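You operate a simulated robot arm through the tools that you are given. There is no shell and no other tool.

The job below is to be done with a simulated two-armed robot. You get a single attempt, and the scene is never put back.

JOB
The edge guard was left off the crate: fit it and strap to the card's pull.
Fine: let the pull down to nought, open the buckle clip, guard on the edge, clip shut, then ratchet; the pull stays on. Set down upright: edge guard. Where these are worked on the way, their far stop is far enough and under half their travel is too little: buckle clip.

It is judged by the outcome, as a careful person would: the job done as asked, and still so three seconds after it is handed in. It fails if anything else is knocked over, pushed out of place, dropped, spilled or broken.

ROBOT AND FRAMES
Two 6-joint arms with fingered hands on one trunk that stands fixed in place. Base frame: the origin is at the foot of the trunk, x ahead of it, y to its left, z up. Units: m, degrees, N and s.
The left shoulder is at [0.02, 0.157, 0.829], the right one opposite. With the tool pointing down near the work surface each hand reaches from about 0.34 to 0.84 m from the base axis, measured 20 degrees to its own side. Payload 4.1 kg a hand.
The TCP of each hand is the grasp point between the finger pads, 0.033 m short of the fingertips. In the tool frame z runs along the fingers and y along their closing line. Largest opening 0.112 m; the body of the gripper starts 0.039 m behind the TCP. The gripper is a hand of 4 fingers: y runs from the thumb to the fingers, the wrist lies at [-0.016, -0.118, -0.2] in the tool frame, and closing takes about 1.5 s.
Orientation is that of the tool frame in the base frame, as a unit quaternion [w, x, y, z]. With the fingers straight down and the wrist toward the robot, the tool's x, y and z point along [0, 1, 0], [1, 0, 0] and [0, 0, -1] of the base frame.

CONTROLS
- The arms move only by the tool apply_moves. It takes "left_series", "right_series" or both (then of equal length, played together; a hand with none holds still); each is a list of rows, each a list of 6 numbers: the shift along the tool's x, y, z in m, then the turn, a rotation vector about the tool's x, y, z in degrees. In form: [[dx, dy, dz, wx, wy, wz], ...]. A call has 1 to 20 rows; each row shifts and turns the commanded pose from where the row before left it, along the tool's axes as they then stand. "left_fingers" and "right_fingers" are, for a hand that has rows, the closure, from 0 (fully open) to 1 (shut), set as the call begins (left out, the last holds). Each row takes 0.2 s and may step no farther than 0.05 m and 8.6 degrees from the row before; otherwise, or with a gripper value out of range, the whole call is refused. A pose out of reach is approached as far as the arm can. The call stops where the force on the tool passes 40 N (or 10 N more than at its start, if that is more) or the arm is blocked; 0.2 s more then pass. Each finger travels about 0.072 m/s and halts on what it meets, pressing with about 28 N; the grip force reading is that of the motor and also rises with nothing between the fingers. The clock runs only during rows and for 0.2 s after the last one: add rows that do not move to give the fingers time. It gives the time, the measured TCP pose, the force on the tool (base axes), the opening and the grip force at its end, in the units of the frame above (readings bear some noise), with the torque about the TCP (base axes, N m) and any sound that the robot's microphone picked up.
- Cameras (640 x 400 px; columns grow to the right, rows downward): "scene" is now at [0.0444, -0.0043, 1.4507]; the picture's right is [-0.18, -0.98, 0.00], its down [-0.74, 0.13, -0.66] and it looks along [0.65, -0.12, -0.75] (base axes); focal length 374 px, centre (320, 200). "left" rides on the left gripper at [-0.066, -0.089, -0.13] in its tool frame; the picture's right is [-0.79, -0.29, 0.54], its down [0.55, -0.71, 0.44] and it looks along [0.26, 0.64, 0.72] (tool axes); focal length 247 px, centre (320, 200). "right" rides on the right gripper at [0.066, -0.089, -0.13] in its tool frame; the picture's right is [-0.79, 0.29, -0.54], its down [-0.55, -0.71, 0.44] and it looks along [-0.26, 0.64, 0.72] (tool axes); focal length 247 px, centre (320, 200). There is no depth. A picture from a camera that has moved, and an enlarged one, comes with that camera's place and axes in the base frame and with its lens. The place of the scene camera against the robot may be out by one fixed shift of up to 0.018 m in any direction.
- snapshot(camera): a new picture of that camera. It takes no simulated time.
- move_fingers(index, middle, ring, thumb_bend, thumb_turn, hand): sets how far each is bent, from 0 (flat) to 1 (curled in); at 0.3 the hand is open as for a grip, at 0.7 the pads meet at the TCP. One left out holds its place. A second passes; each finger stops where it meets its share of the squeeze, and holds until it gets a number again. A gripper value or a shape takes the hand back. It gives what a move gives, with no picture; readings hold the bend of each and the force on the fingers (four entries, about 0 where the hand has none), thumb and palm. thumb_turn goes from beside the hand (0) to across from the fingers (1), as for a grip.
- hand_shape(shape, hand): the hand has 4 fingers and takes this shape, open, in about a second: jaw (thumb against the fingers, like two jaws); tri (thumb and two fingers); tip (a fingertip pinch); poke (one finger out to press); point (the index stretched); flat (the hand flat); cup (the hand cupped); fist (a fist). The gripper value then closes the fingers along that shape, each until it touches; the sizes above hold for jaw. It gives what a move gives, with no picture.
- head_to(pan, tilt): turns the head with the scene camera to pan (to the left, within 86 degrees either way) and tilt (down, from -29 to 69), counted from straight ahead of the robot. It gives what a move gives.
- zoom(camera, box): a new picture of the part [left, top, right, bottom] of that camera's present view, enlarged. It takes no simulated time.
- job_done(): hands the job in; it is judged then, once.

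Places have to be worked out from the pictures, the camera data and where the tool is seen. Open the grippers and draw the arms clear of the work before you hand the job in, unless the task says otherwise.

The tools are called after ">>>" as name(argument=value, ...) on one line, values as JSON. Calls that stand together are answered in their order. apply_moves: Moves the arms, as the interface text tells. Its arguments: {"type":"object","properties":{"left_series":{"type":"array"},"left_fingers":{"type":"number"},"right_series":{"type":"array"},"right_fingers":{"type":"number"}},"required":[]} The other tools are called the same way: hand_shape (shape, hand) gives the hand a shape; move_fingers (index, middle, ring, thumb_bend, thumb_turn, hand) moves the fingers one by one; head_to (pan, tilt) turns the head that bears the scene camera; snapshot (camera) takes a picture; zoom (camera, box) takes an enlarged picture of a part of a camera's view; job_done () hands the job in.

At the start:

```text
t: 0.0
left_position: [0.5809, 0.2345, 1.0674]
left_tool_rot: [0.001, 0.708, 0.706, -0.001]
left_force: [-0.2, -0.4, -0.4]
left_ft_torque: [-0.01, 0.0, -0.02]
left_width: 0.1112
left_gripper_force: 0.0
left_shape: jaw
left_bend: [0.3, 0.3, 0.3, 0.3, 0.98]
left_finger forces: [0.0, 0.0, 0.0, 0.0, 0.1, 0.0]
right_position: [0.5622, -0.2771, 1.0366]
right_tool_rot: [0.0, 0.707, 0.707, 0.0]
right_force: [-0.5, -0.2, 0.0]
right_ft_torque: [-0.01, -0.01, 0.01]
right_width: 0.1116
right_gripper_force: 0.1
right_shape: jaw
right_bend: [0.3, 0.3, 0.3, 0.3, 0.98]
right_finger forces: [0.0, 0.0, 0.0, 0.0, 0.1, 0.0]
head pan, tilt: [-10.3, 48.9]
```

scene: 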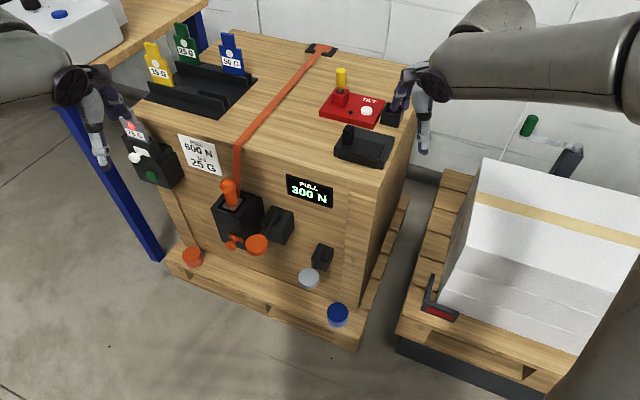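
right: 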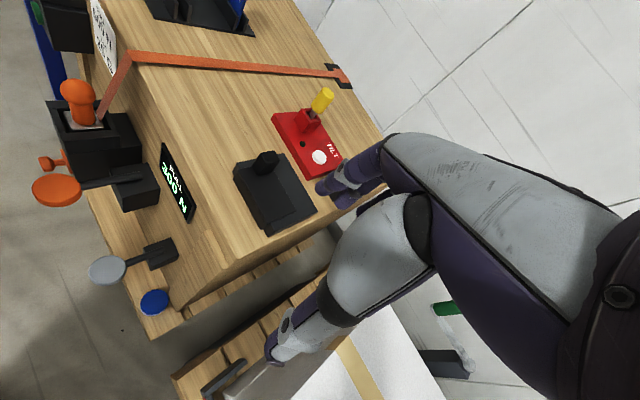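
left: 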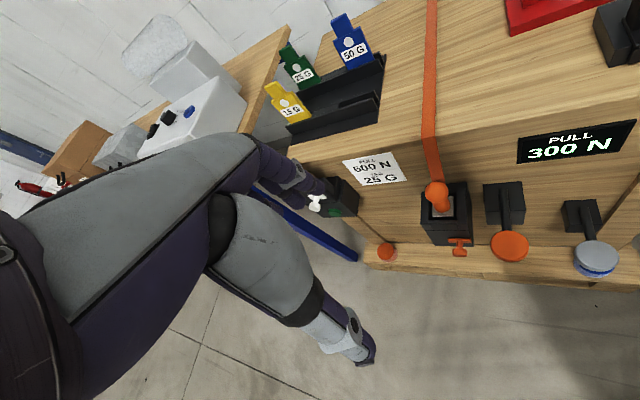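

I start by looking closely at the crate's front and top to tell the parts apart before moving anything.

>>> zoom(camera="scene", box=[120, 110, 280, 280])

>>> zoom(camera="scene", box=[240, 150, 400, 340])

>>> zoom(camera="scene", box=[290, 30, 440, 180])

>>> zoom(camera="scene", box=[380, 100, 640, 380])

>>> zoom(camera="scene", box=[130, 10, 290, 130])

```text
2.35 times, centred on (200, 195) of scene
camera zoom: at [0.0444, -0.0043, 1.4507], right [-0.18, -0.98, 0.0], down [-0.74, 0.13, -0.66], along [0.65, -0.12, -0.75], focal length 880 px, centre (602, 212)
```

zoom: 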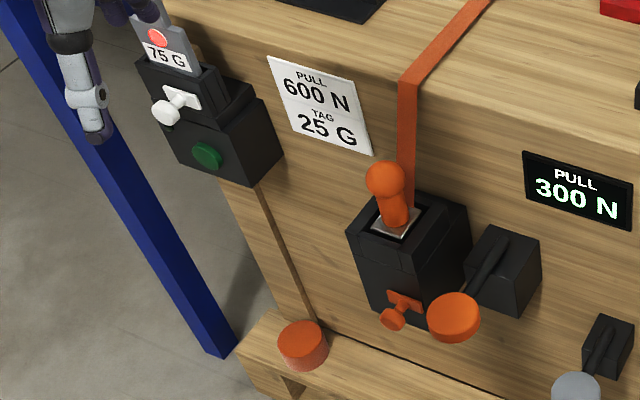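

```text
2.11 times, centred on (320, 245) of scene
camera zoom: at [0.0444, -0.0043, 1.4507], right [-0.18, -0.98, 0.0], down [-0.74, 0.13, -0.66], along [0.65, -0.12, -0.75], focal length 787 px, centre (320, 105)
```

zoom: 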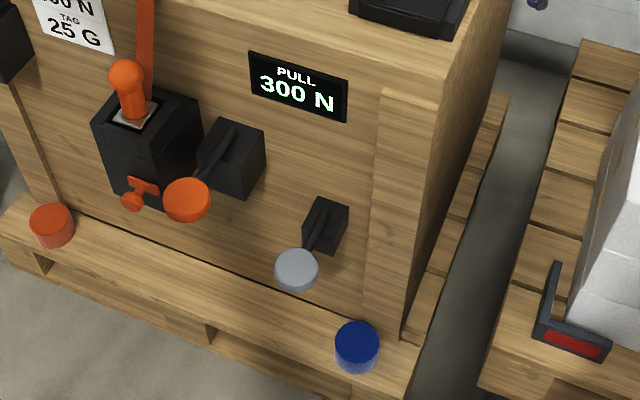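

```text
2.67 times, centred on (365, 105) of scene
camera zoom: at [0.0444, -0.0043, 1.4507], right [-0.18, -0.98, 0.0], down [-0.74, 0.13, -0.66], along [0.65, -0.12, -0.75], focal length 997 px, centre (200, 453)
```

zoom: 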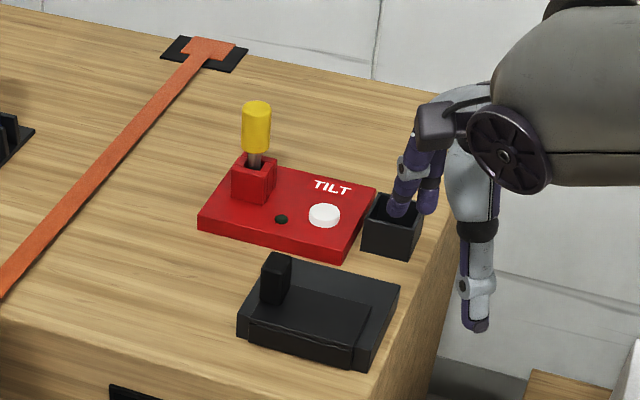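

```text
1.43 times, centred on (510, 240) of scene
camera zoom: at [0.0444, -0.0043, 1.4507], right [-0.18, -0.98, 0.0], down [-0.74, 0.13, -0.66], along [0.65, -0.12, -0.75], focal length 534 px, centre (49, 143)
```

zoom: 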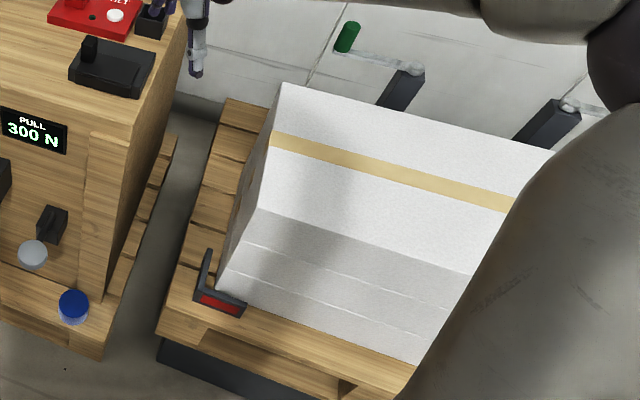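

```text
3.33 times, centred on (210, 70) of scene
camera zoom: at [0.0444, -0.0043, 1.4507], right [-0.18, -0.98, 0.0], down [-0.74, 0.13, -0.66], along [0.65, -0.12, -0.75], focal length 1247 px, centre (687, 633)
```

zoom: 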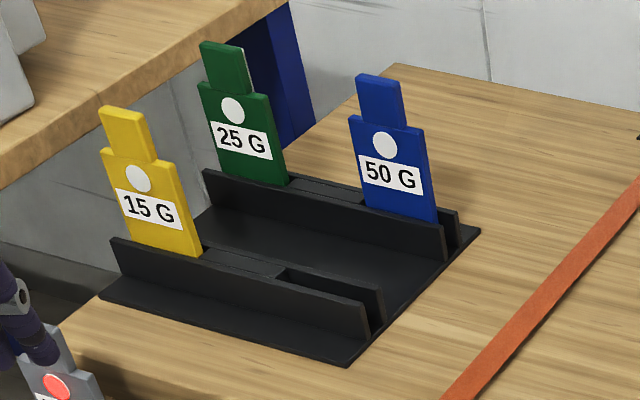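

Many controls need telling apart, so I look at the same parts through the wrist cameras.

>>> zoom(camera="right", box=[200, 60, 380, 250])

>>> zoom(camera="right", box=[20, 60, 220, 320])

>>> zoom(camera="left", box=[380, 160, 640, 300])

>>> zoom(camera="left", box=[290, 130, 450, 280])

>>> zoom(camera="right", box=[160, 320, 340, 400])

```text
2.11 times, centred on (290, 155) of right
camera zoom: at [0.4733, -0.2117, 1.1655], right [0.29, -0.79, 0.54], down [-0.71, -0.55, -0.44], along [0.64, -0.26, -0.72], focal length 520 px, centre (383, 295)
```

zoom: 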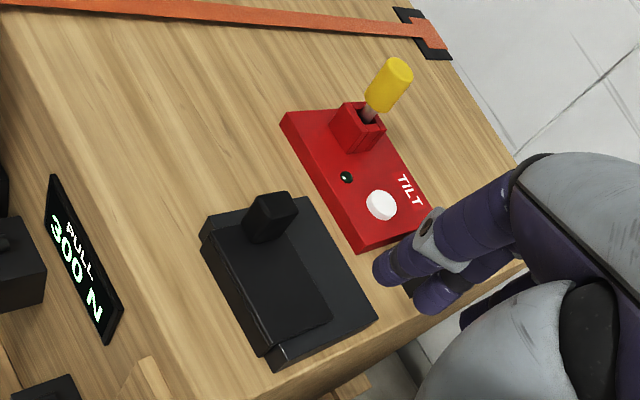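

```text
1.54 times, centred on (120, 190) of right
camera zoom: at [0.4733, -0.2117, 1.1655], right [0.29, -0.79, 0.54], down [-0.71, -0.55, -0.44], along [0.64, -0.26, -0.72], focal length 380 px, centre (628, 215)
```

zoom: 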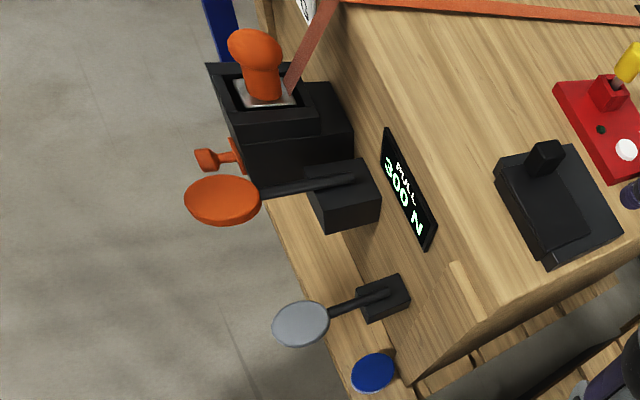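

```text
2.46 times, centred on (510, 230) of left
camera zoom: at [0.4915, 0.1694, 1.1975], right [-0.29, -0.79, -0.54], down [-0.71, 0.55, -0.44], along [0.64, 0.26, -0.72], focal length 608 px, centre (-148, 126)
```

zoom: 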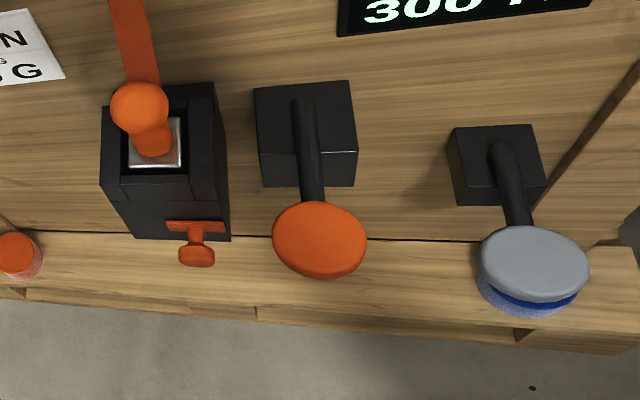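

```text
2.67 times, centred on (370, 205) of left
camera zoom: at [0.4915, 0.1694, 1.1975], right [-0.29, -0.79, -0.54], down [-0.71, 0.55, -0.44], along [0.64, 0.26, -0.72], focal length 659 px, centre (187, 187)
```

zoom: 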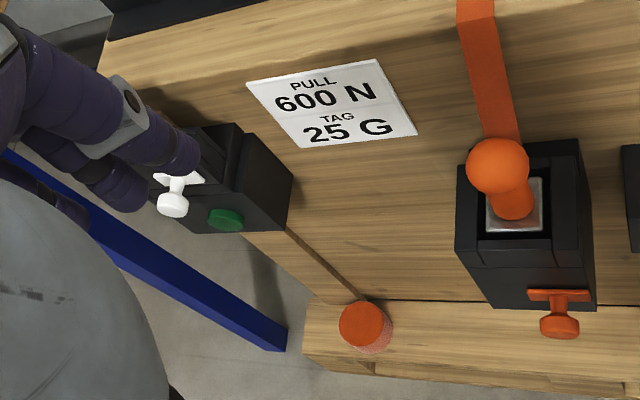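

```text
3.56 times, centred on (250, 360) of right
camera zoom: at [0.4733, -0.2117, 1.1655], right [0.29, -0.79, 0.54], down [-0.71, -0.55, -0.44], along [0.64, -0.26, -0.72], focal length 878 px, centre (569, -369)
```

zoom: 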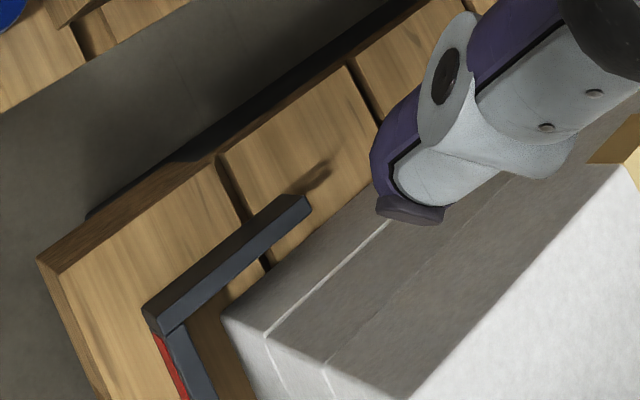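

The ball lever stands near [0.75, 0.10, 0.72], the orange paddle near [0.63, 0.05, 0.61] and the grey one near [0.57, -0.08, 0.51]. I enlarge the scene view more to understand each mechanism.

>>> zoom(camera="scene", box=[205, 170, 285, 260])

>>> zoom(camera="scene", box=[325, 115, 405, 175])

>>> zoom(camera="scene", box=[205, 110, 275, 200])

>>> zoom(camera="scene", box=[285, 230, 365, 330])

>>> zoom(camera="scene", box=[110, 110, 200, 200])

>>> zoom(camera="scene", box=[310, 60, 400, 130])

```text
4.44 times, centred on (245, 215) of scene
camera zoom: at [0.0444, -0.0043, 1.4507], right [-0.18, -0.98, 0.0], down [-0.74, 0.13, -0.66], along [0.65, -0.12, -0.75], focal length 1662 px, centre (653, 133)
```

zoom: 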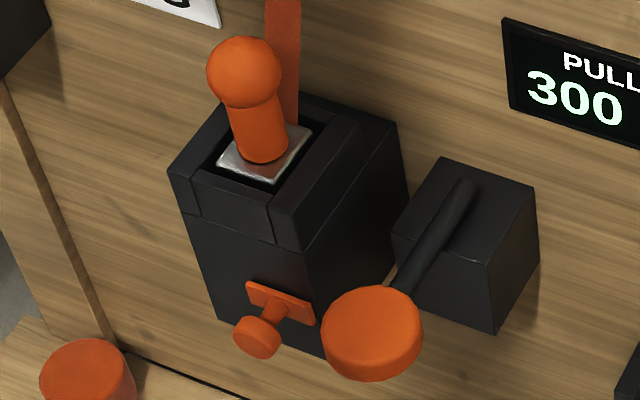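

```text
6.67 times, centred on (365, 145) of scene
camera zoom: at [0.0444, -0.0043, 1.4507], right [-0.18, -0.98, 0.0], down [-0.74, 0.13, -0.66], along [0.65, -0.12, -0.75], focal length 2494 px, centre (20, 567)
```

zoom: 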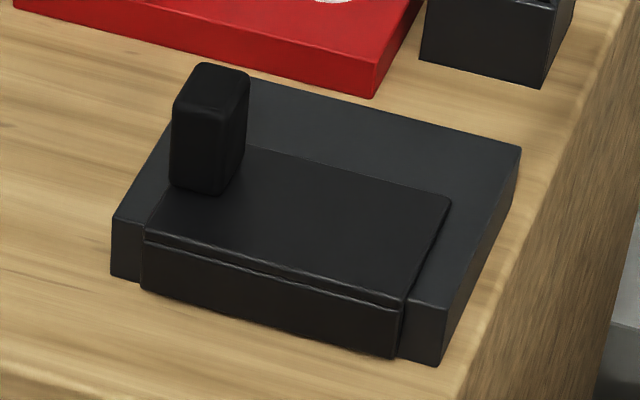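

```text
4.44 times, centred on (240, 155) of scene
camera zoom: at [0.0444, -0.0043, 1.4507], right [-0.18, -0.98, 0.0], down [-0.74, 0.13, -0.66], along [0.65, -0.12, -0.75], focal length 1662 px, centre (676, 400)
```

zoom: 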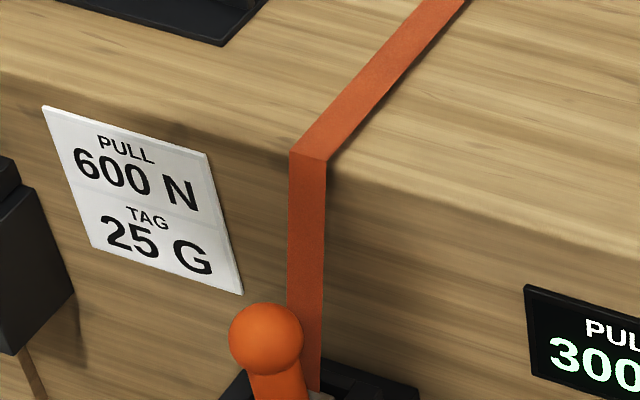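

```text
4.00 times, centred on (325, 280) of scene
camera zoom: at [0.0444, -0.0043, 1.4507], right [-0.18, -0.98, 0.0], down [-0.74, 0.13, -0.66], along [0.65, -0.12, -0.75], focal length 1496 px, centre (300, -120)
```

zoom: 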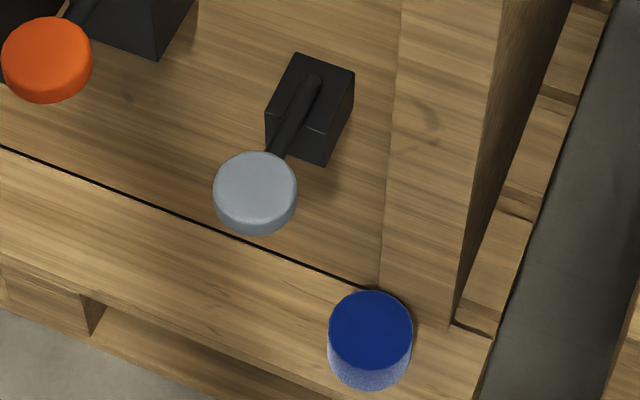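

```text
4.44 times, centred on (155, 155) of scene
camera zoom: at [0.0444, -0.0043, 1.4507], right [-0.18, -0.98, 0.0], down [-0.74, 0.13, -0.66], along [0.65, -0.12, -0.75], focal length 1662 px, centre (1053, 400)
```

zoom: 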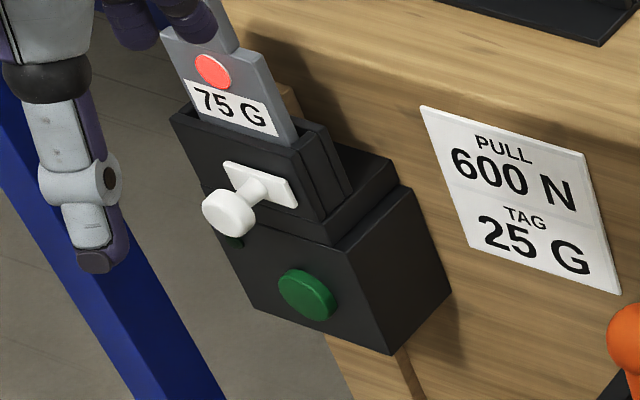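

```text
5.71 times, centred on (355, 95) of scene
camera zoom: at [0.0444, -0.0043, 1.4507], right [-0.18, -0.98, 0.0], down [-0.74, 0.13, -0.66], along [0.65, -0.12, -0.75], focal length 2137 px, centre (120, 800)
```

zoom: 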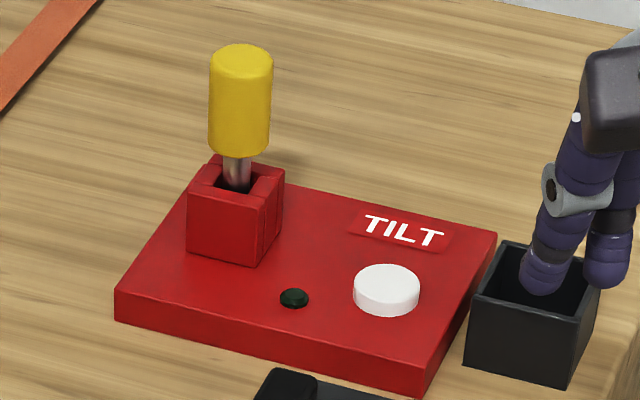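

The guard seems to be the thin L-plate with a knob, resting on a block at the top right. I enlarge both wrist views of the strap housing and levers from other angles.

>>> zoom(camera="right", box=[20, 60, 150, 150])

>>> zoom(camera="right", box=[20, 130, 180, 230])

>>> zoom(camera="left", box=[400, 160, 500, 270])

>>> zoom(camera="right", box=[220, 140, 330, 240])

>>> zoom(camera="scene", box=[290, 30, 350, 70])

```text
4.44 times, centred on (85, 105) of right
camera zoom: at [0.4733, -0.2117, 1.1655], right [0.29, -0.79, 0.54], down [-0.71, -0.55, -0.44], along [0.64, -0.26, -0.72], focal length 1098 px, centre (1364, 622)
```

zoom: 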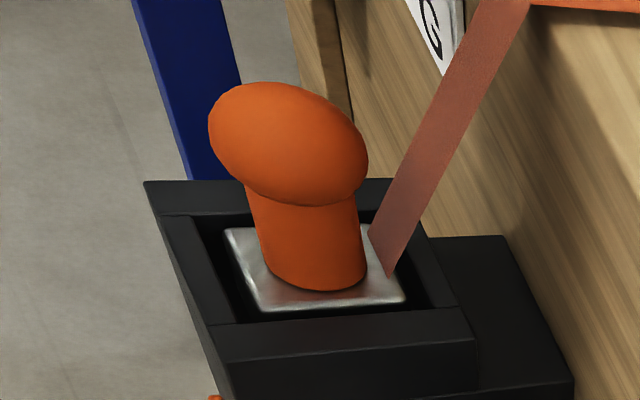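

```text
4.00 times, centred on (100, 180) of right
camera zoom: at [0.4733, -0.2117, 1.1655], right [0.29, -0.79, 0.54], down [-0.71, -0.55, -0.44], along [0.64, -0.26, -0.72], focal length 988 px, centre (1200, 280)
```

zoom: 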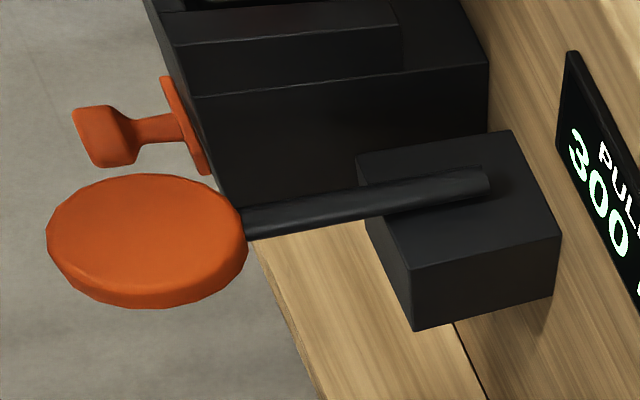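

```text
3.64 times, centred on (450, 215) of left
camera zoom: at [0.4915, 0.1694, 1.1975], right [-0.29, -0.79, -0.54], down [-0.71, 0.55, -0.44], along [0.64, 0.26, -0.72], focal length 898 px, centre (-153, 146)
```

zoom: 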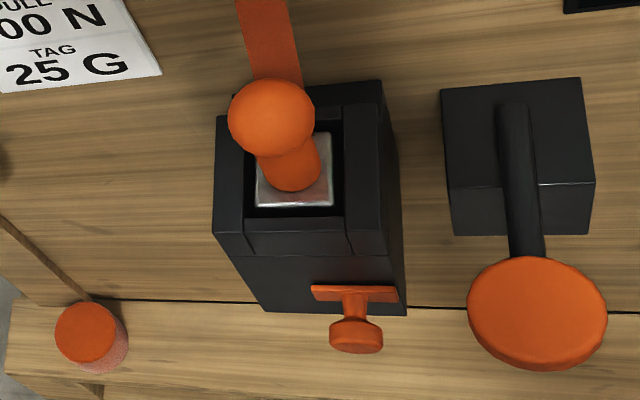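

```text
4.00 times, centred on (275, 190) of right
camera zoom: at [0.4733, -0.2117, 1.1655], right [0.29, -0.79, 0.54], down [-0.71, -0.55, -0.44], along [0.64, -0.26, -0.72], focal length 988 px, centre (500, 240)
```

zoom: 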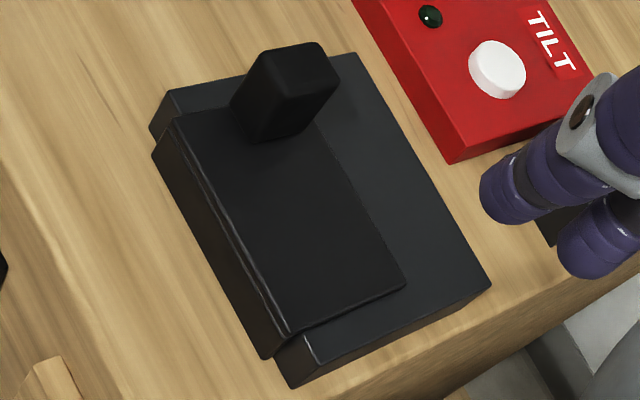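

```text
10.00 times, centred on (320, 50) of scene
camera zoom: at [0.0444, -0.0043, 1.4507], right [-0.18, -0.98, 0.0], down [-0.74, 0.13, -0.66], along [0.65, -0.12, -0.75], focal length 3740 px, centre (320, 1700)
```

zoom: 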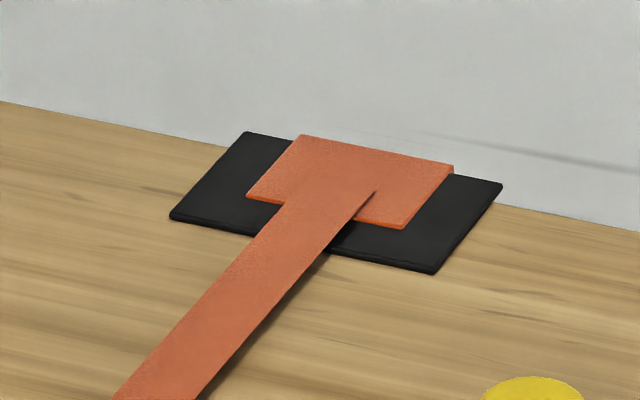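

The front face is turned about 33° toward the robot's left, with the top near z 0.80. I judge the grey paddle to be the let-down and the orange one the ratchet, so I bring the right hand in front to look closer before touching anything.

>>> apply_moves(right_series=[[0.03, -0.03, 0, 0, 0, 0], [0.03, -0.03, 0.02, 0, 0, 0], [0.03, -0.03, 0.03, 0, 0, 0], [0.03, -0.02, 0.03, 0, 0, 0], [0.02, 0, 0.03, 0, 0, 0], [0, 0, 0.02, 0, 0, 0]])

>>> snapshot(camera="right")

>>> snapshot(camera="scene")

```text
refused: row 3 steps farther than a row can; nothing moved
```

```text
taken
camera right: at [0.4733, -0.2117, 1.1655], right [0.29, -0.79, 0.54], down [-0.71, -0.55, -0.44], along [0.64, -0.26, -0.72], focal length 247 px, centre (320, 200)
```

right: 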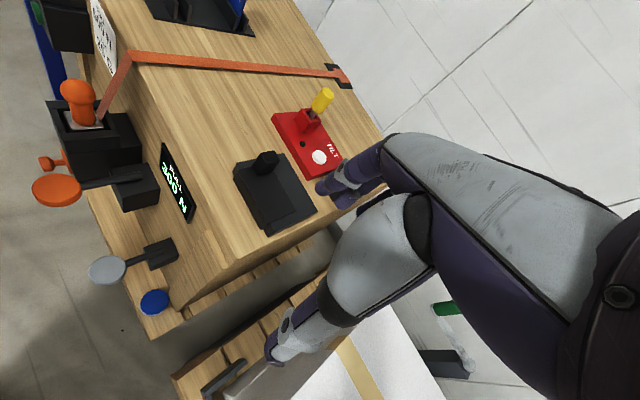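

```text
taken
```

scene: 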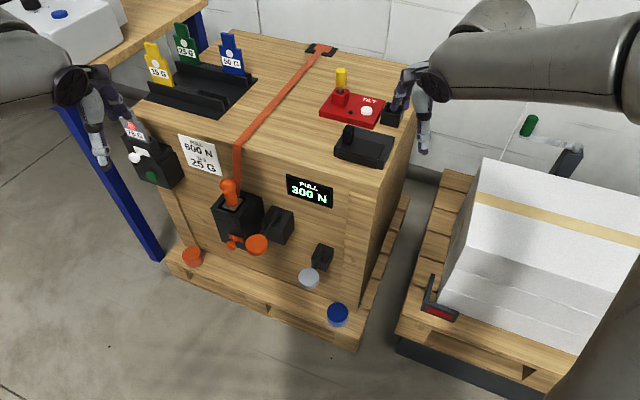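

The move was refused for a step over 0.05 m, so I send the same retreat with smaller rows.

>>> apply_moves(right_series=[[0.025, -0.03, 0, 0, 0, 0], [0.025, -0.025, 0.02, 0, 0, 0], [0.025, -0.025, 0.025, 0, 0, 0], [0.025, -0.02, 0.025, 0, 0, 0], [0.02, -0.01, 0.03, 0, 0, 0], [0.02, 0, 0.03, 0, 0, 0], [0, 0, 0.02, 0, 0, 0]])

>>> snapshot(camera="right")

>>> snapshot(camera="scene")

```text
t: 1.6
left_position: [0.5805, 0.235, 1.0679]
left_tool_rot: [0.0, 0.708, 0.706, 0.0]
left_force: [-0.2, 0.0, -0.3]
left_ft_torque: [-0.02, -0.04, -0.01]
left_width: 0.1116
left_gripper_force: 0.0
left_shape: jaw
left_bend: [0.3, 0.3, 0.3, 0.3, 0.98]
left_finger forces: [0.1, 0.0, 0.1, 0.1, 0.0, 0.0]
right_position: [0.4515, -0.1367, 0.886]
right_tool_rot: [0.0, 0.707, 0.707, 0.0]
right_force: [0.4, 0.0, -0.5]
right_ft_torque: [0.0, -0.05, 0.01]
right_width: 0.1115
right_gripper_force: 0.0
right_shape: jaw
right_bend: [0.3, 0.3, 0.3, 0.3, 0.98]
right_finger forces: [0.1, 0.1, 0.0, 0.0, 0.1, 0.0]
head pan, tilt: [-10.3, 48.9]
```

```text
taken
camera right: at [0.3629, -0.0716, 1.0156], right [0.29, -0.79, 0.54], down [-0.71, -0.55, -0.44], along [0.64, -0.26, -0.72], focal length 247 px, centre (320, 200)
```

right: 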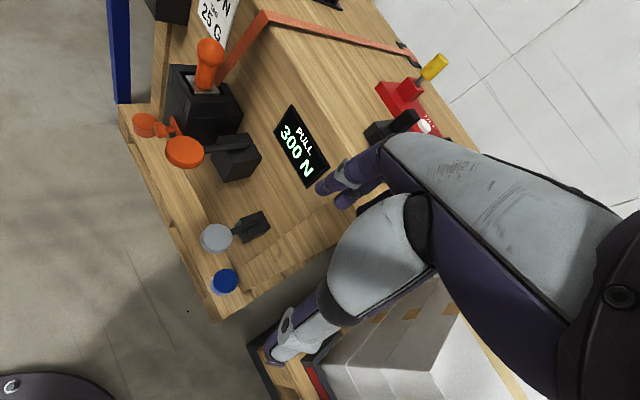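

```text
taken
```

scene: 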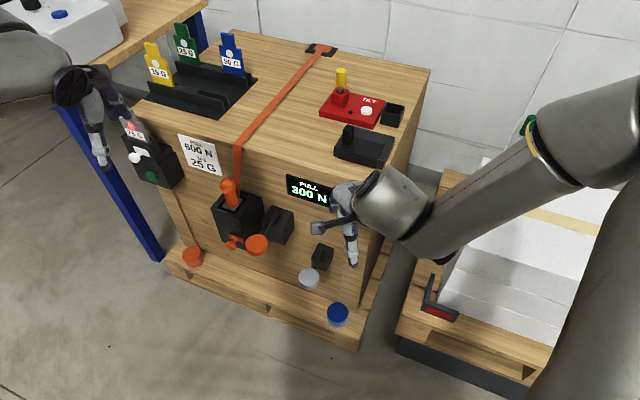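

The right camera now has a second vantage point for triangulation, so I enlarge the paddles and the housing from here.

>>> zoom(camera="right", box=[190, 200, 280, 300])

>>> zoom(camera="right", box=[120, 30, 270, 200])

>>> zoom(camera="scene", box=[325, 65, 415, 175])

```text
4.00 times, centred on (235, 250) of right
camera zoom: at [0.3629, -0.0716, 1.0156], right [0.29, -0.79, 0.54], down [-0.71, -0.55, -0.44], along [0.64, -0.26, -0.72], focal length 988 px, centre (660, 0)
```

zoom: 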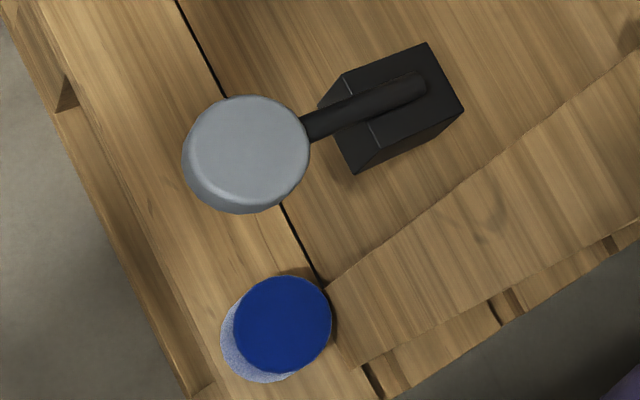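

```text
2.35 times, centred on (195, 115) of right
camera zoom: at [0.3629, -0.0716, 1.0156], right [0.29, -0.79, 0.54], down [-0.71, -0.55, -0.44], along [0.64, -0.26, -0.72], focal length 581 px, centre (614, 400)
```

zoom: 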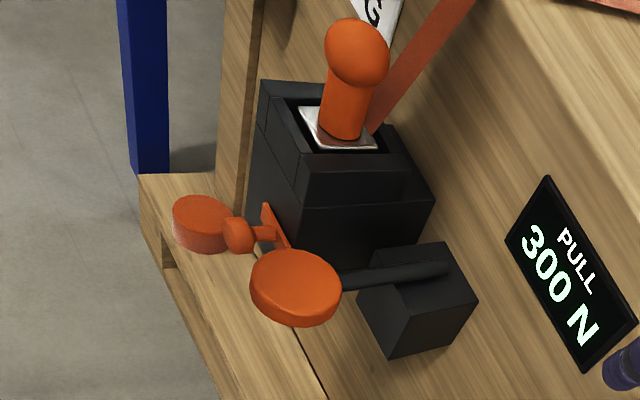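

```text
3.64 times, centred on (370, 120) of scene
camera zoom: at [0.0441, -0.0044, 1.4507], right [-0.18, -0.98, 0.0], down [-0.74, 0.13, -0.66], along [0.65, -0.12, -0.75], focal length 1360 px, centre (138, 491)
```

zoom: 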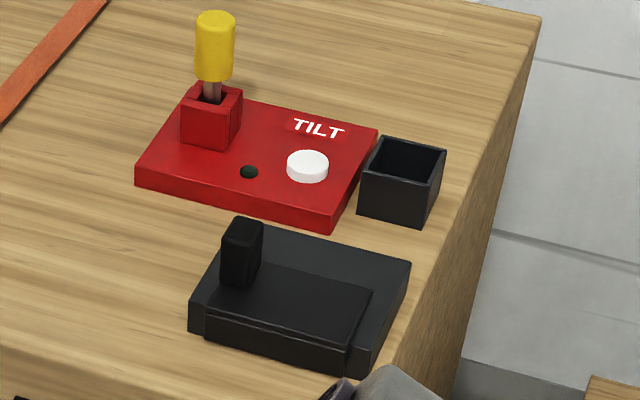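

From three rays the grey disc's top centre is about [0.567, -0.079, 0.512] and it is about 6 cm wide. I close the right hand and bring the fingertips a little above it.

>>> apply_moves(right_series=[[0.012, 0.023, 0.03, 0, 0, 0], [0.012, 0.023, 0.035, 0, 0, 0], [0.012, 0.023, 0.035, 0, 0, 0], [0.011, 0.023, 0.04, 0, 0, 0], [0.011, 0.0235, 0.04, 0, 0, 0], [0, 0, 0.04, 0, 0, 0], [0, 0, 0.04, 0, 0, 0], [0, 0, 0.031, 0, 0, 0], [0, 0, 0, 0, 0, 0], [0, 0, 0, 0, 0, 0]], right_fingers=1)

>>> snapshot(camera="right")

>>> snapshot(camera="scene")

>>> zoom(camera="scene", box=[250, 200, 390, 330])

```text
t: 3.8
left_position: [0.5813, 0.2342, 1.0673]
left_tool_rot: [0.0, 0.708, 0.707, 0.0]
left_force: [0.5, -1.3, 0.4]
left_ft_torque: [-0.01, 0.01, -0.01]
left_width: 0.1117
left_gripper_force: 0.0
left_shape: jaw
left_bend: [0.3, 0.3, 0.3, 0.3, 0.98]
left_finger forces: [0.0, 0.0, 0.0, 0.1, 0.1, 0.0]
right_position: [0.5676, -0.0786, 0.5959]
right_tool_rot: [-0.001, 0.707, 0.707, 0.0]
right_force: [0.0, 0.9, -0.4]
right_ft_torque: [0.01, 0.03, -0.03]
right_width: 0.0001
right_gripper_force: 28.2
right_shape: jaw
right_bend: [0.7, 0.7, 0.7, 0.51, 1.0]
right_finger forces: [0.0, 0.1, 0.0, 0.0, 0.0, 0.1]
head pan, tilt: [-10.3, 48.9]
```

```text
taken
camera right: at [0.4785, -0.0137, 0.7249], right [0.29, -0.79, 0.54], down [-0.71, -0.55, -0.44], along [0.64, -0.26, -0.72], focal length 247 px, centre (320, 200)
```

right: 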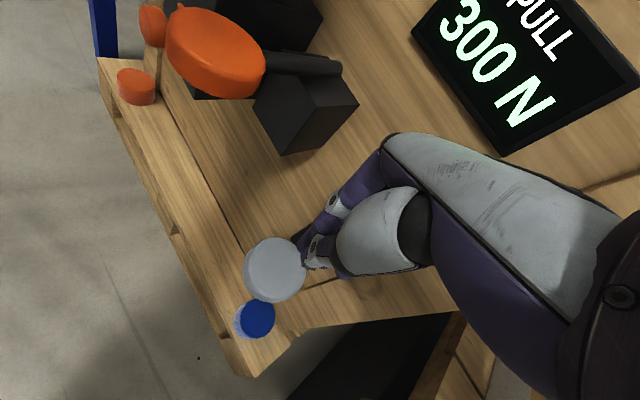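

```text
taken
```

scene: 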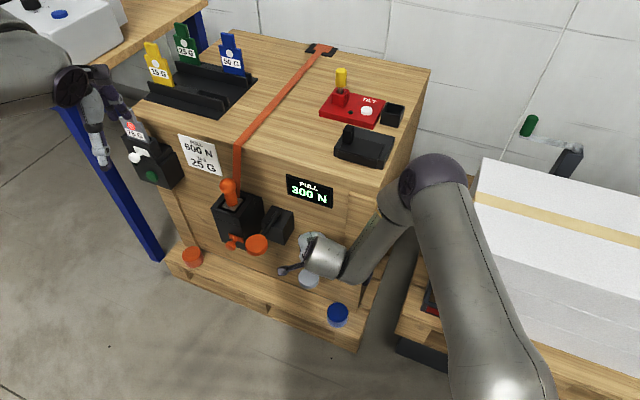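

```text
3.08 times, centred on (320, 265) of scene
camera zoom: at [0.0444, -0.0043, 1.4507], right [-0.18, -0.98, 0.0], down [-0.74, 0.13, -0.66], along [0.65, -0.12, -0.75], focal length 1151 px, centre (320, 0)
```

zoom: 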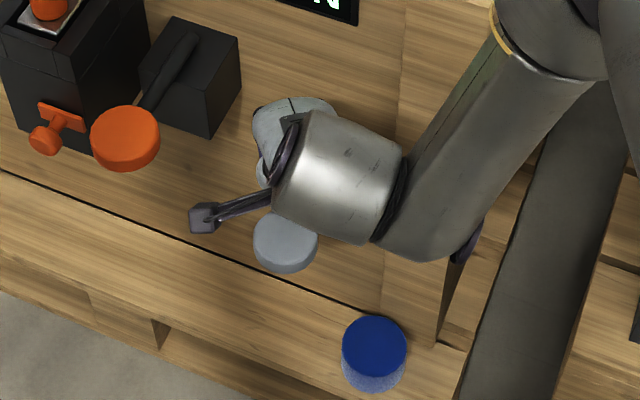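

The disc lies straight below the closed fingertips as predicted. I press down gently and watch the force and the display.

>>> apply_moves(right_series=[[0, 0, 0.02, 0, 0, 0], [0, 0, 0.02, 0, 0, 0], [0, 0, 0.01, 0, 0, 0], [0, 0, 0.01, 0, 0, 0], [0, 0, 0.01, 0, 0, 0], [0, 0, 0, 0, 0, 0]])

>>> snapshot(camera="right")

>>> zoom(camera="scene", box=[220, 150, 390, 330])

```text
t: 5.2
left_position: [0.5811, 0.235, 1.069]
left_tool_rot: [0.001, 0.708, 0.706, 0.001]
left_force: [0.4, 0.7, -0.3]
left_ft_torque: [-0.02, 0.0, -0.02]
left_width: 0.1118
left_gripper_force: 0.0
left_shape: jaw
left_bend: [0.3, 0.3, 0.3, 0.3, 0.98]
left_finger forces: [0.1, 0.2, 0.1, 0.0, 0.0, 0.0]
right_position: [0.5685, -0.0796, 0.5267]
right_tool_rot: [0.0, 0.707, 0.707, 0.0]
right_force: [-0.9, 0.9, 3.6]
right_ft_torque: [-0.07, 0.04, 0.02]
right_width: 0.0
right_gripper_force: 28.5
right_shape: jaw
right_bend: [0.7, 0.7, 0.7, 0.51, 1.0]
right_finger forces: [0.0, 0.1, 0.1, 0.0, 0.0, 0.0]
head pan, tilt: [-10.3, 48.9]
```

```text
taken
camera right: at [0.4791, -0.0135, 0.6548], right [0.29, -0.79, 0.54], down [-0.71, -0.55, -0.44], along [0.64, -0.26, -0.72], focal length 247 px, centre (320, 200)
```

right: 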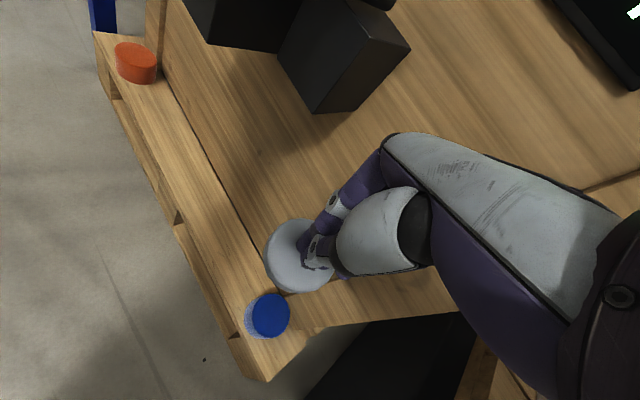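

```text
2.22 times, centred on (305, 240) of scene
camera zoom: at [0.0443, -0.0043, 1.4507], right [-0.18, -0.98, 0.0], down [-0.74, 0.13, -0.66], along [0.65, -0.12, -0.75], focal length 831 px, centre (353, 111)
```

zoom: 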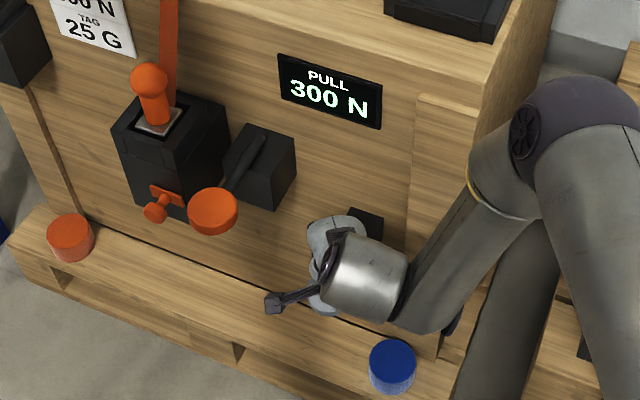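

The paddle yields at under 4 N and has gone down about 2 cm, with the display still at 300 N. I keep pressing in small steps.

>>> apply_moves(right_series=[[0, 0, 0.01, 0, 0, 0], [0, 0, 0.01, 0, 0, 0], [0, 0, 0.01, 0, 0, 0], [0, 0, 0, 0, 0, 0]])

>>> snapshot(camera="right")

>>> zoom(camera="scene", box=[220, 150, 390, 330])

```text
t: 6.2
left_position: [0.5805, 0.234, 1.0681]
left_tool_rot: [0.001, 0.708, 0.706, 0.0]
left_force: [0.6, 0.0, 0.2]
left_ft_torque: [-0.02, 0.01, -0.03]
left_width: 0.1117
left_gripper_force: 0.1
left_shape: jaw
left_bend: [0.3, 0.3, 0.3, 0.3, 0.98]
left_finger forces: [0.1, 0.0, 0.0, 0.0, 0.0, 0.0]
right_position: [0.5717, -0.0782, 0.4991]
right_tool_rot: [0.004, 0.706, 0.708, 0.003]
right_force: [-10.8, -1.9, 18.9]
right_ft_torque: [-0.18, 0.3, -0.06]
right_width: 0.0003
right_gripper_force: 27.7
right_shape: jaw
right_bend: [0.7, 0.7, 0.7, 0.5, 1.0]
right_finger forces: [0.0, 0.1, 0.1, 0.0, 0.1, 0.1]
head pan, tilt: [-10.3, 48.9]
stopped in row 4 (right hand): the force on the tool passed its limit at 41 N (the readings are from after the stop); the commanded pose is now the measured one
```

```text
taken
camera right: at [0.4807, -0.0131, 0.6276], right [0.28, -0.79, 0.54], down [-0.7, -0.56, -0.44], along [0.65, -0.26, -0.71], focal length 247 px, centre (320, 200)
```

right: 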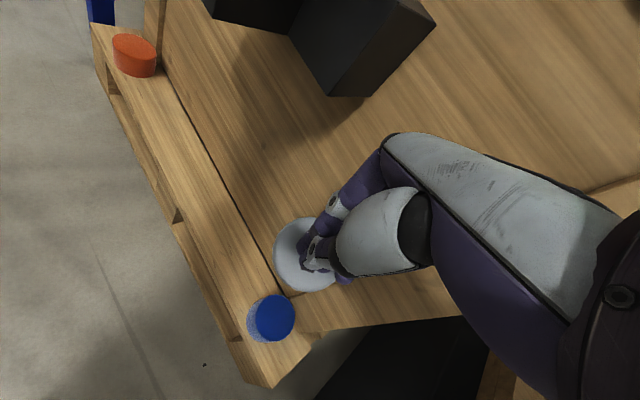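

```text
2.22 times, centred on (305, 240) of scene
camera zoom: at [0.0436, -0.0043, 1.4507], right [-0.18, -0.98, 0.0], down [-0.74, 0.13, -0.66], along [0.65, -0.12, -0.75], focal length 831 px, centre (353, 111)
```

zoom: 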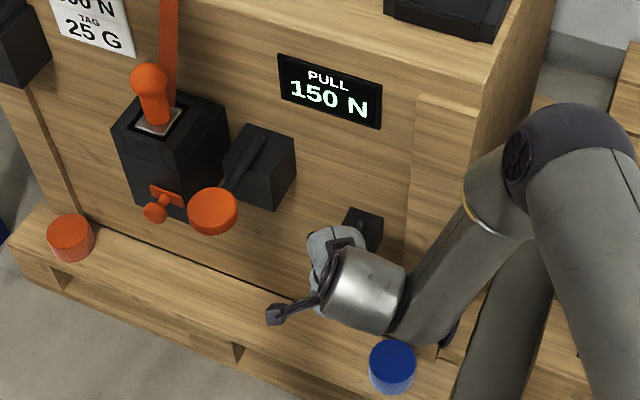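

The stop was reached and the display dropped to 150 N, so the grey paddle is the let-down at 150 N a stroke. I lift off to let the paddle return.

>>> apply_moves(right_series=[[0, 0, -0.02, 0, 0, 0], [0, 0, -0.03, 0, 0, 0], [0, 0, -0.03, 0, 0, 0], [0, 0, 0, 0, 0, 0]])

>>> snapshot(camera="right")

>>> zoom(camera="scene", box=[220, 150, 390, 330])

```text
t: 7.2
left_position: [0.5807, 0.2336, 1.0673]
left_tool_rot: [0.0, 0.707, 0.707, 0.0]
left_force: [-0.9, 0.4, -0.6]
left_ft_torque: [0.02, 0.0, 0.03]
left_width: 0.1115
left_gripper_force: 0.0
left_shape: jaw
left_bend: [0.3, 0.3, 0.3, 0.3, 0.98]
left_finger forces: [0.1, 0.0, 0.0, 0.1, 0.1, 0.0]
right_position: [0.571, -0.0798, 0.5778]
right_tool_rot: [0.005, 0.706, 0.708, 0.002]
right_force: [-0.8, -0.2, -0.4]
right_ft_torque: [0.0, 0.01, -0.02]
right_width: 0.0002
right_gripper_force: 28.2
right_shape: jaw
right_bend: [0.7, 0.7, 0.7, 0.51, 1.0]
right_finger forces: [0.0, 0.0, 0.0, 0.0, 0.0, 0.0]
head pan, tilt: [-10.3, 48.9]
```

```text
taken
camera right: at [0.4809, -0.0132, 0.7067], right [0.28, -0.79, 0.54], down [-0.71, -0.55, -0.44], along [0.65, -0.26, -0.71], focal length 247 px, centre (320, 200)
```

right: 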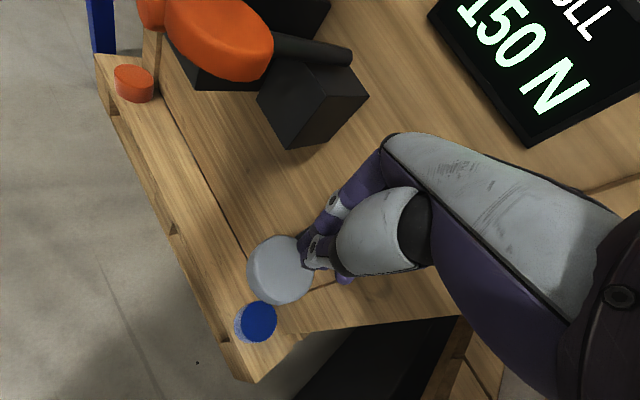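

```text
2.22 times, centred on (305, 240) of scene
camera zoom: at [0.0444, -0.0044, 1.4507], right [-0.18, -0.98, 0.0], down [-0.74, 0.13, -0.66], along [0.65, -0.12, -0.75], focal length 831 px, centre (353, 111)
```

zoom: 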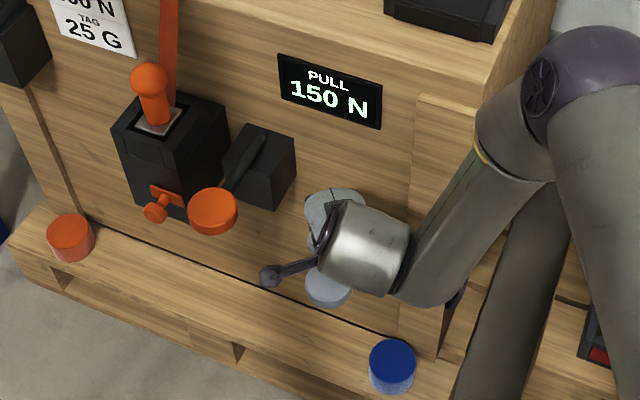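

The paddle sprang back up and the display holds at 150 N. One more full stroke should bring it to nought; the slight turn of the hand is small, so I press to the same depth.

>>> apply_moves(right_series=[[0, 0, 0.02, 0, 0, 0], [0, 0, 0.02, 0, 0, 0], [0, 0, 0.015, 0, 0, 0], [0, 0, 0.01, 0, 0, 0], [0, 0, 0.008, 0, 0, 0], [0, 0, 0.006, 0, 0, 0], [0, 0, 0, 0, 0, 0]])

>>> zoom(camera="scene", box=[220, 150, 390, 330])

```text
t: 8.8
left_position: [0.5806, 0.2351, 1.0678]
left_tool_rot: [0.0, 0.708, 0.706, 0.0]
left_force: [-1.0, -0.3, 0.1]
left_ft_torque: [0.01, -0.01, 0.01]
left_width: 0.1115
left_gripper_force: 0.1
left_shape: jaw
left_bend: [0.3, 0.3, 0.3, 0.3, 0.98]
left_finger forces: [0.1, 0.1, 0.0, 0.0, 0.0, 0.0]
right_position: [0.5724, -0.0775, 0.501]
right_tool_rot: [0.005, 0.707, 0.707, 0.004]
right_force: [-1.1, -0.2, 26.4]
right_ft_torque: [-0.15, -0.01, -0.01]
right_width: 0.0
right_gripper_force: 28.2
right_shape: jaw
right_bend: [0.7, 0.7, 0.7, 0.5, 1.0]
right_finger forces: [0.0, 0.0, 0.1, 0.0, 0.0, 0.0]
head pan, tilt: [-10.3, 48.9]
```

```text
2.22 times, centred on (305, 240) of scene
camera zoom: at [0.0437, -0.0042, 1.4507], right [-0.18, -0.98, 0.0], down [-0.74, 0.13, -0.66], along [0.65, -0.12, -0.75], focal length 831 px, centre (353, 111)
```

zoom: 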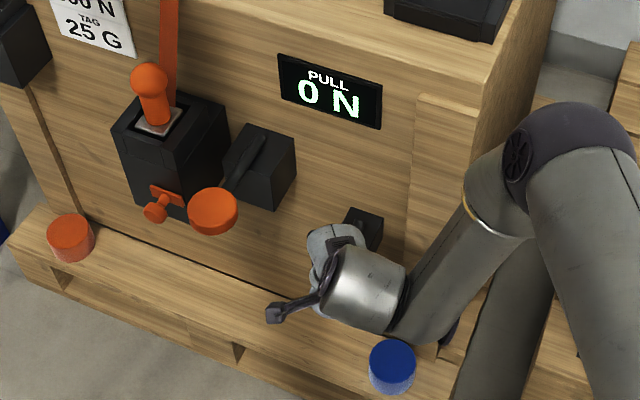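

The display reads 0 N. I lift the right hand off and clear, and bring the left hand lower in front for a close look at the strap housing and its small orange T-knob.

>>> apply_moves(right_series=[[0, 0, -0.03, 0, 0, 0], [0, 0, -0.04, 0, 0, 0], [0, -0.01, -0.045, 0, 0, 0], [-0.02, -0.02, -0.04, 0, 0, 0], [-0.02, -0.02, -0.04, 0, 0, 0], [-0.02, -0.02, -0.04, 0, 0, 0], [-0.02, -0.02, -0.04, 0, 0, 0], [-0.02, -0.01, -0.04, 0, 0, 0], [-0.02, 0, -0.04, 0, 0, 0], [-0.02, 0, -0.04, 0, 0, 0]], left_series=[[0, -0.02, 0, 0, 0, 0], [0, -0.02, 0.02, 0, 0, 0], [0, -0.02, 0.035, 0, 0, 0], [-0.005, -0.01, 0.04, 0, 0, 0], [-0.005, -0.01, 0.04, 0, 0, 0], [-0.005, 0, 0.04, 0, 0, 0], [-0.005, 0, 0.04, 0, 0, 0], [-0.005, 0, 0.04, 0, 0, 0], [-0.01, 0, 0.04, 0, 0, 0], [0, 0, 0.02, 0, 0, 0]], left_fingers=0, right_fingers=0)

>>> snapshot(camera="left")

>>> snapshot(camera="scene")

>>> zoom(camera="left", box=[320, 100, 480, 240])

```text
t: 11.0
left_position: [0.5016, 0.1978, 0.7521]
left_tool_rot: [-0.004, 0.705, 0.709, 0.0]
left_force: [0.2, 0.1, 0.3]
left_ft_torque: [0.02, -0.02, -0.05]
left_width: 0.1118
left_gripper_force: 0.1
left_shape: jaw
left_bend: [0.3, 0.3, 0.3, 0.3, 0.98]
left_finger forces: [0.0, 0.0, 0.1, 0.1, 0.0, 0.0]
right_position: [0.468, -0.2199, 0.8928]
right_tool_rot: [0.004, 0.707, 0.707, 0.002]
right_force: [0.1, -0.1, -1.1]
right_ft_torque: [-0.01, 0.04, -0.04]
right_width: 0.112
right_gripper_force: 0.0
right_shape: jaw
right_bend: [0.3, 0.3, 0.3, 0.3, 0.98]
right_finger forces: [0.0, 0.0, 0.0, 0.0, 0.0, 0.1]
head pan, tilt: [-10.3, 48.9]
```

```text
taken
camera left: at [0.4134, 0.1319, 0.8825], right [-0.29, -0.79, -0.54], down [-0.72, 0.55, -0.43], along [0.64, 0.27, -0.72], focal length 247 px, centre (320, 200)
```

left: 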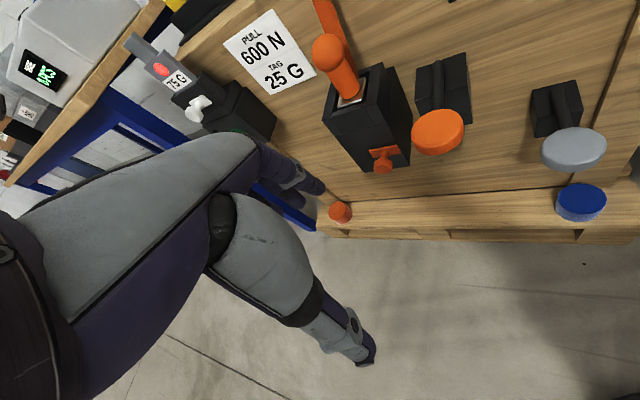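

```text
taken
```

scene: 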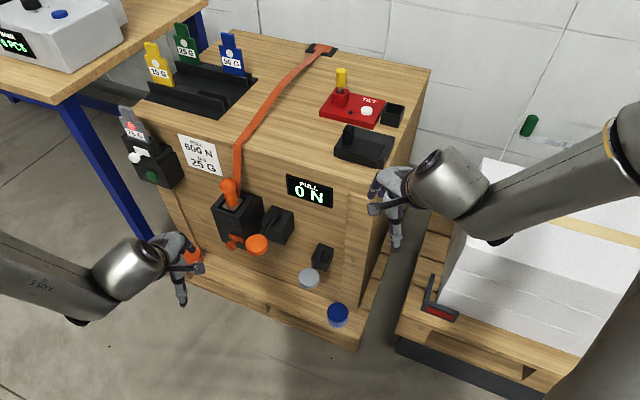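

```text
2.86 times, centred on (400, 170) of left
camera zoom: at [0.4134, 0.1319, 0.8825], right [-0.29, -0.79, -0.54], down [-0.72, 0.55, -0.43], along [0.64, 0.27, -0.72], focal length 706 px, centre (91, 286)
```

zoom: 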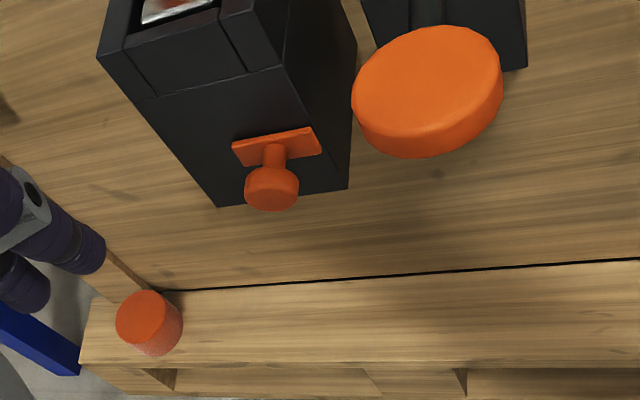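

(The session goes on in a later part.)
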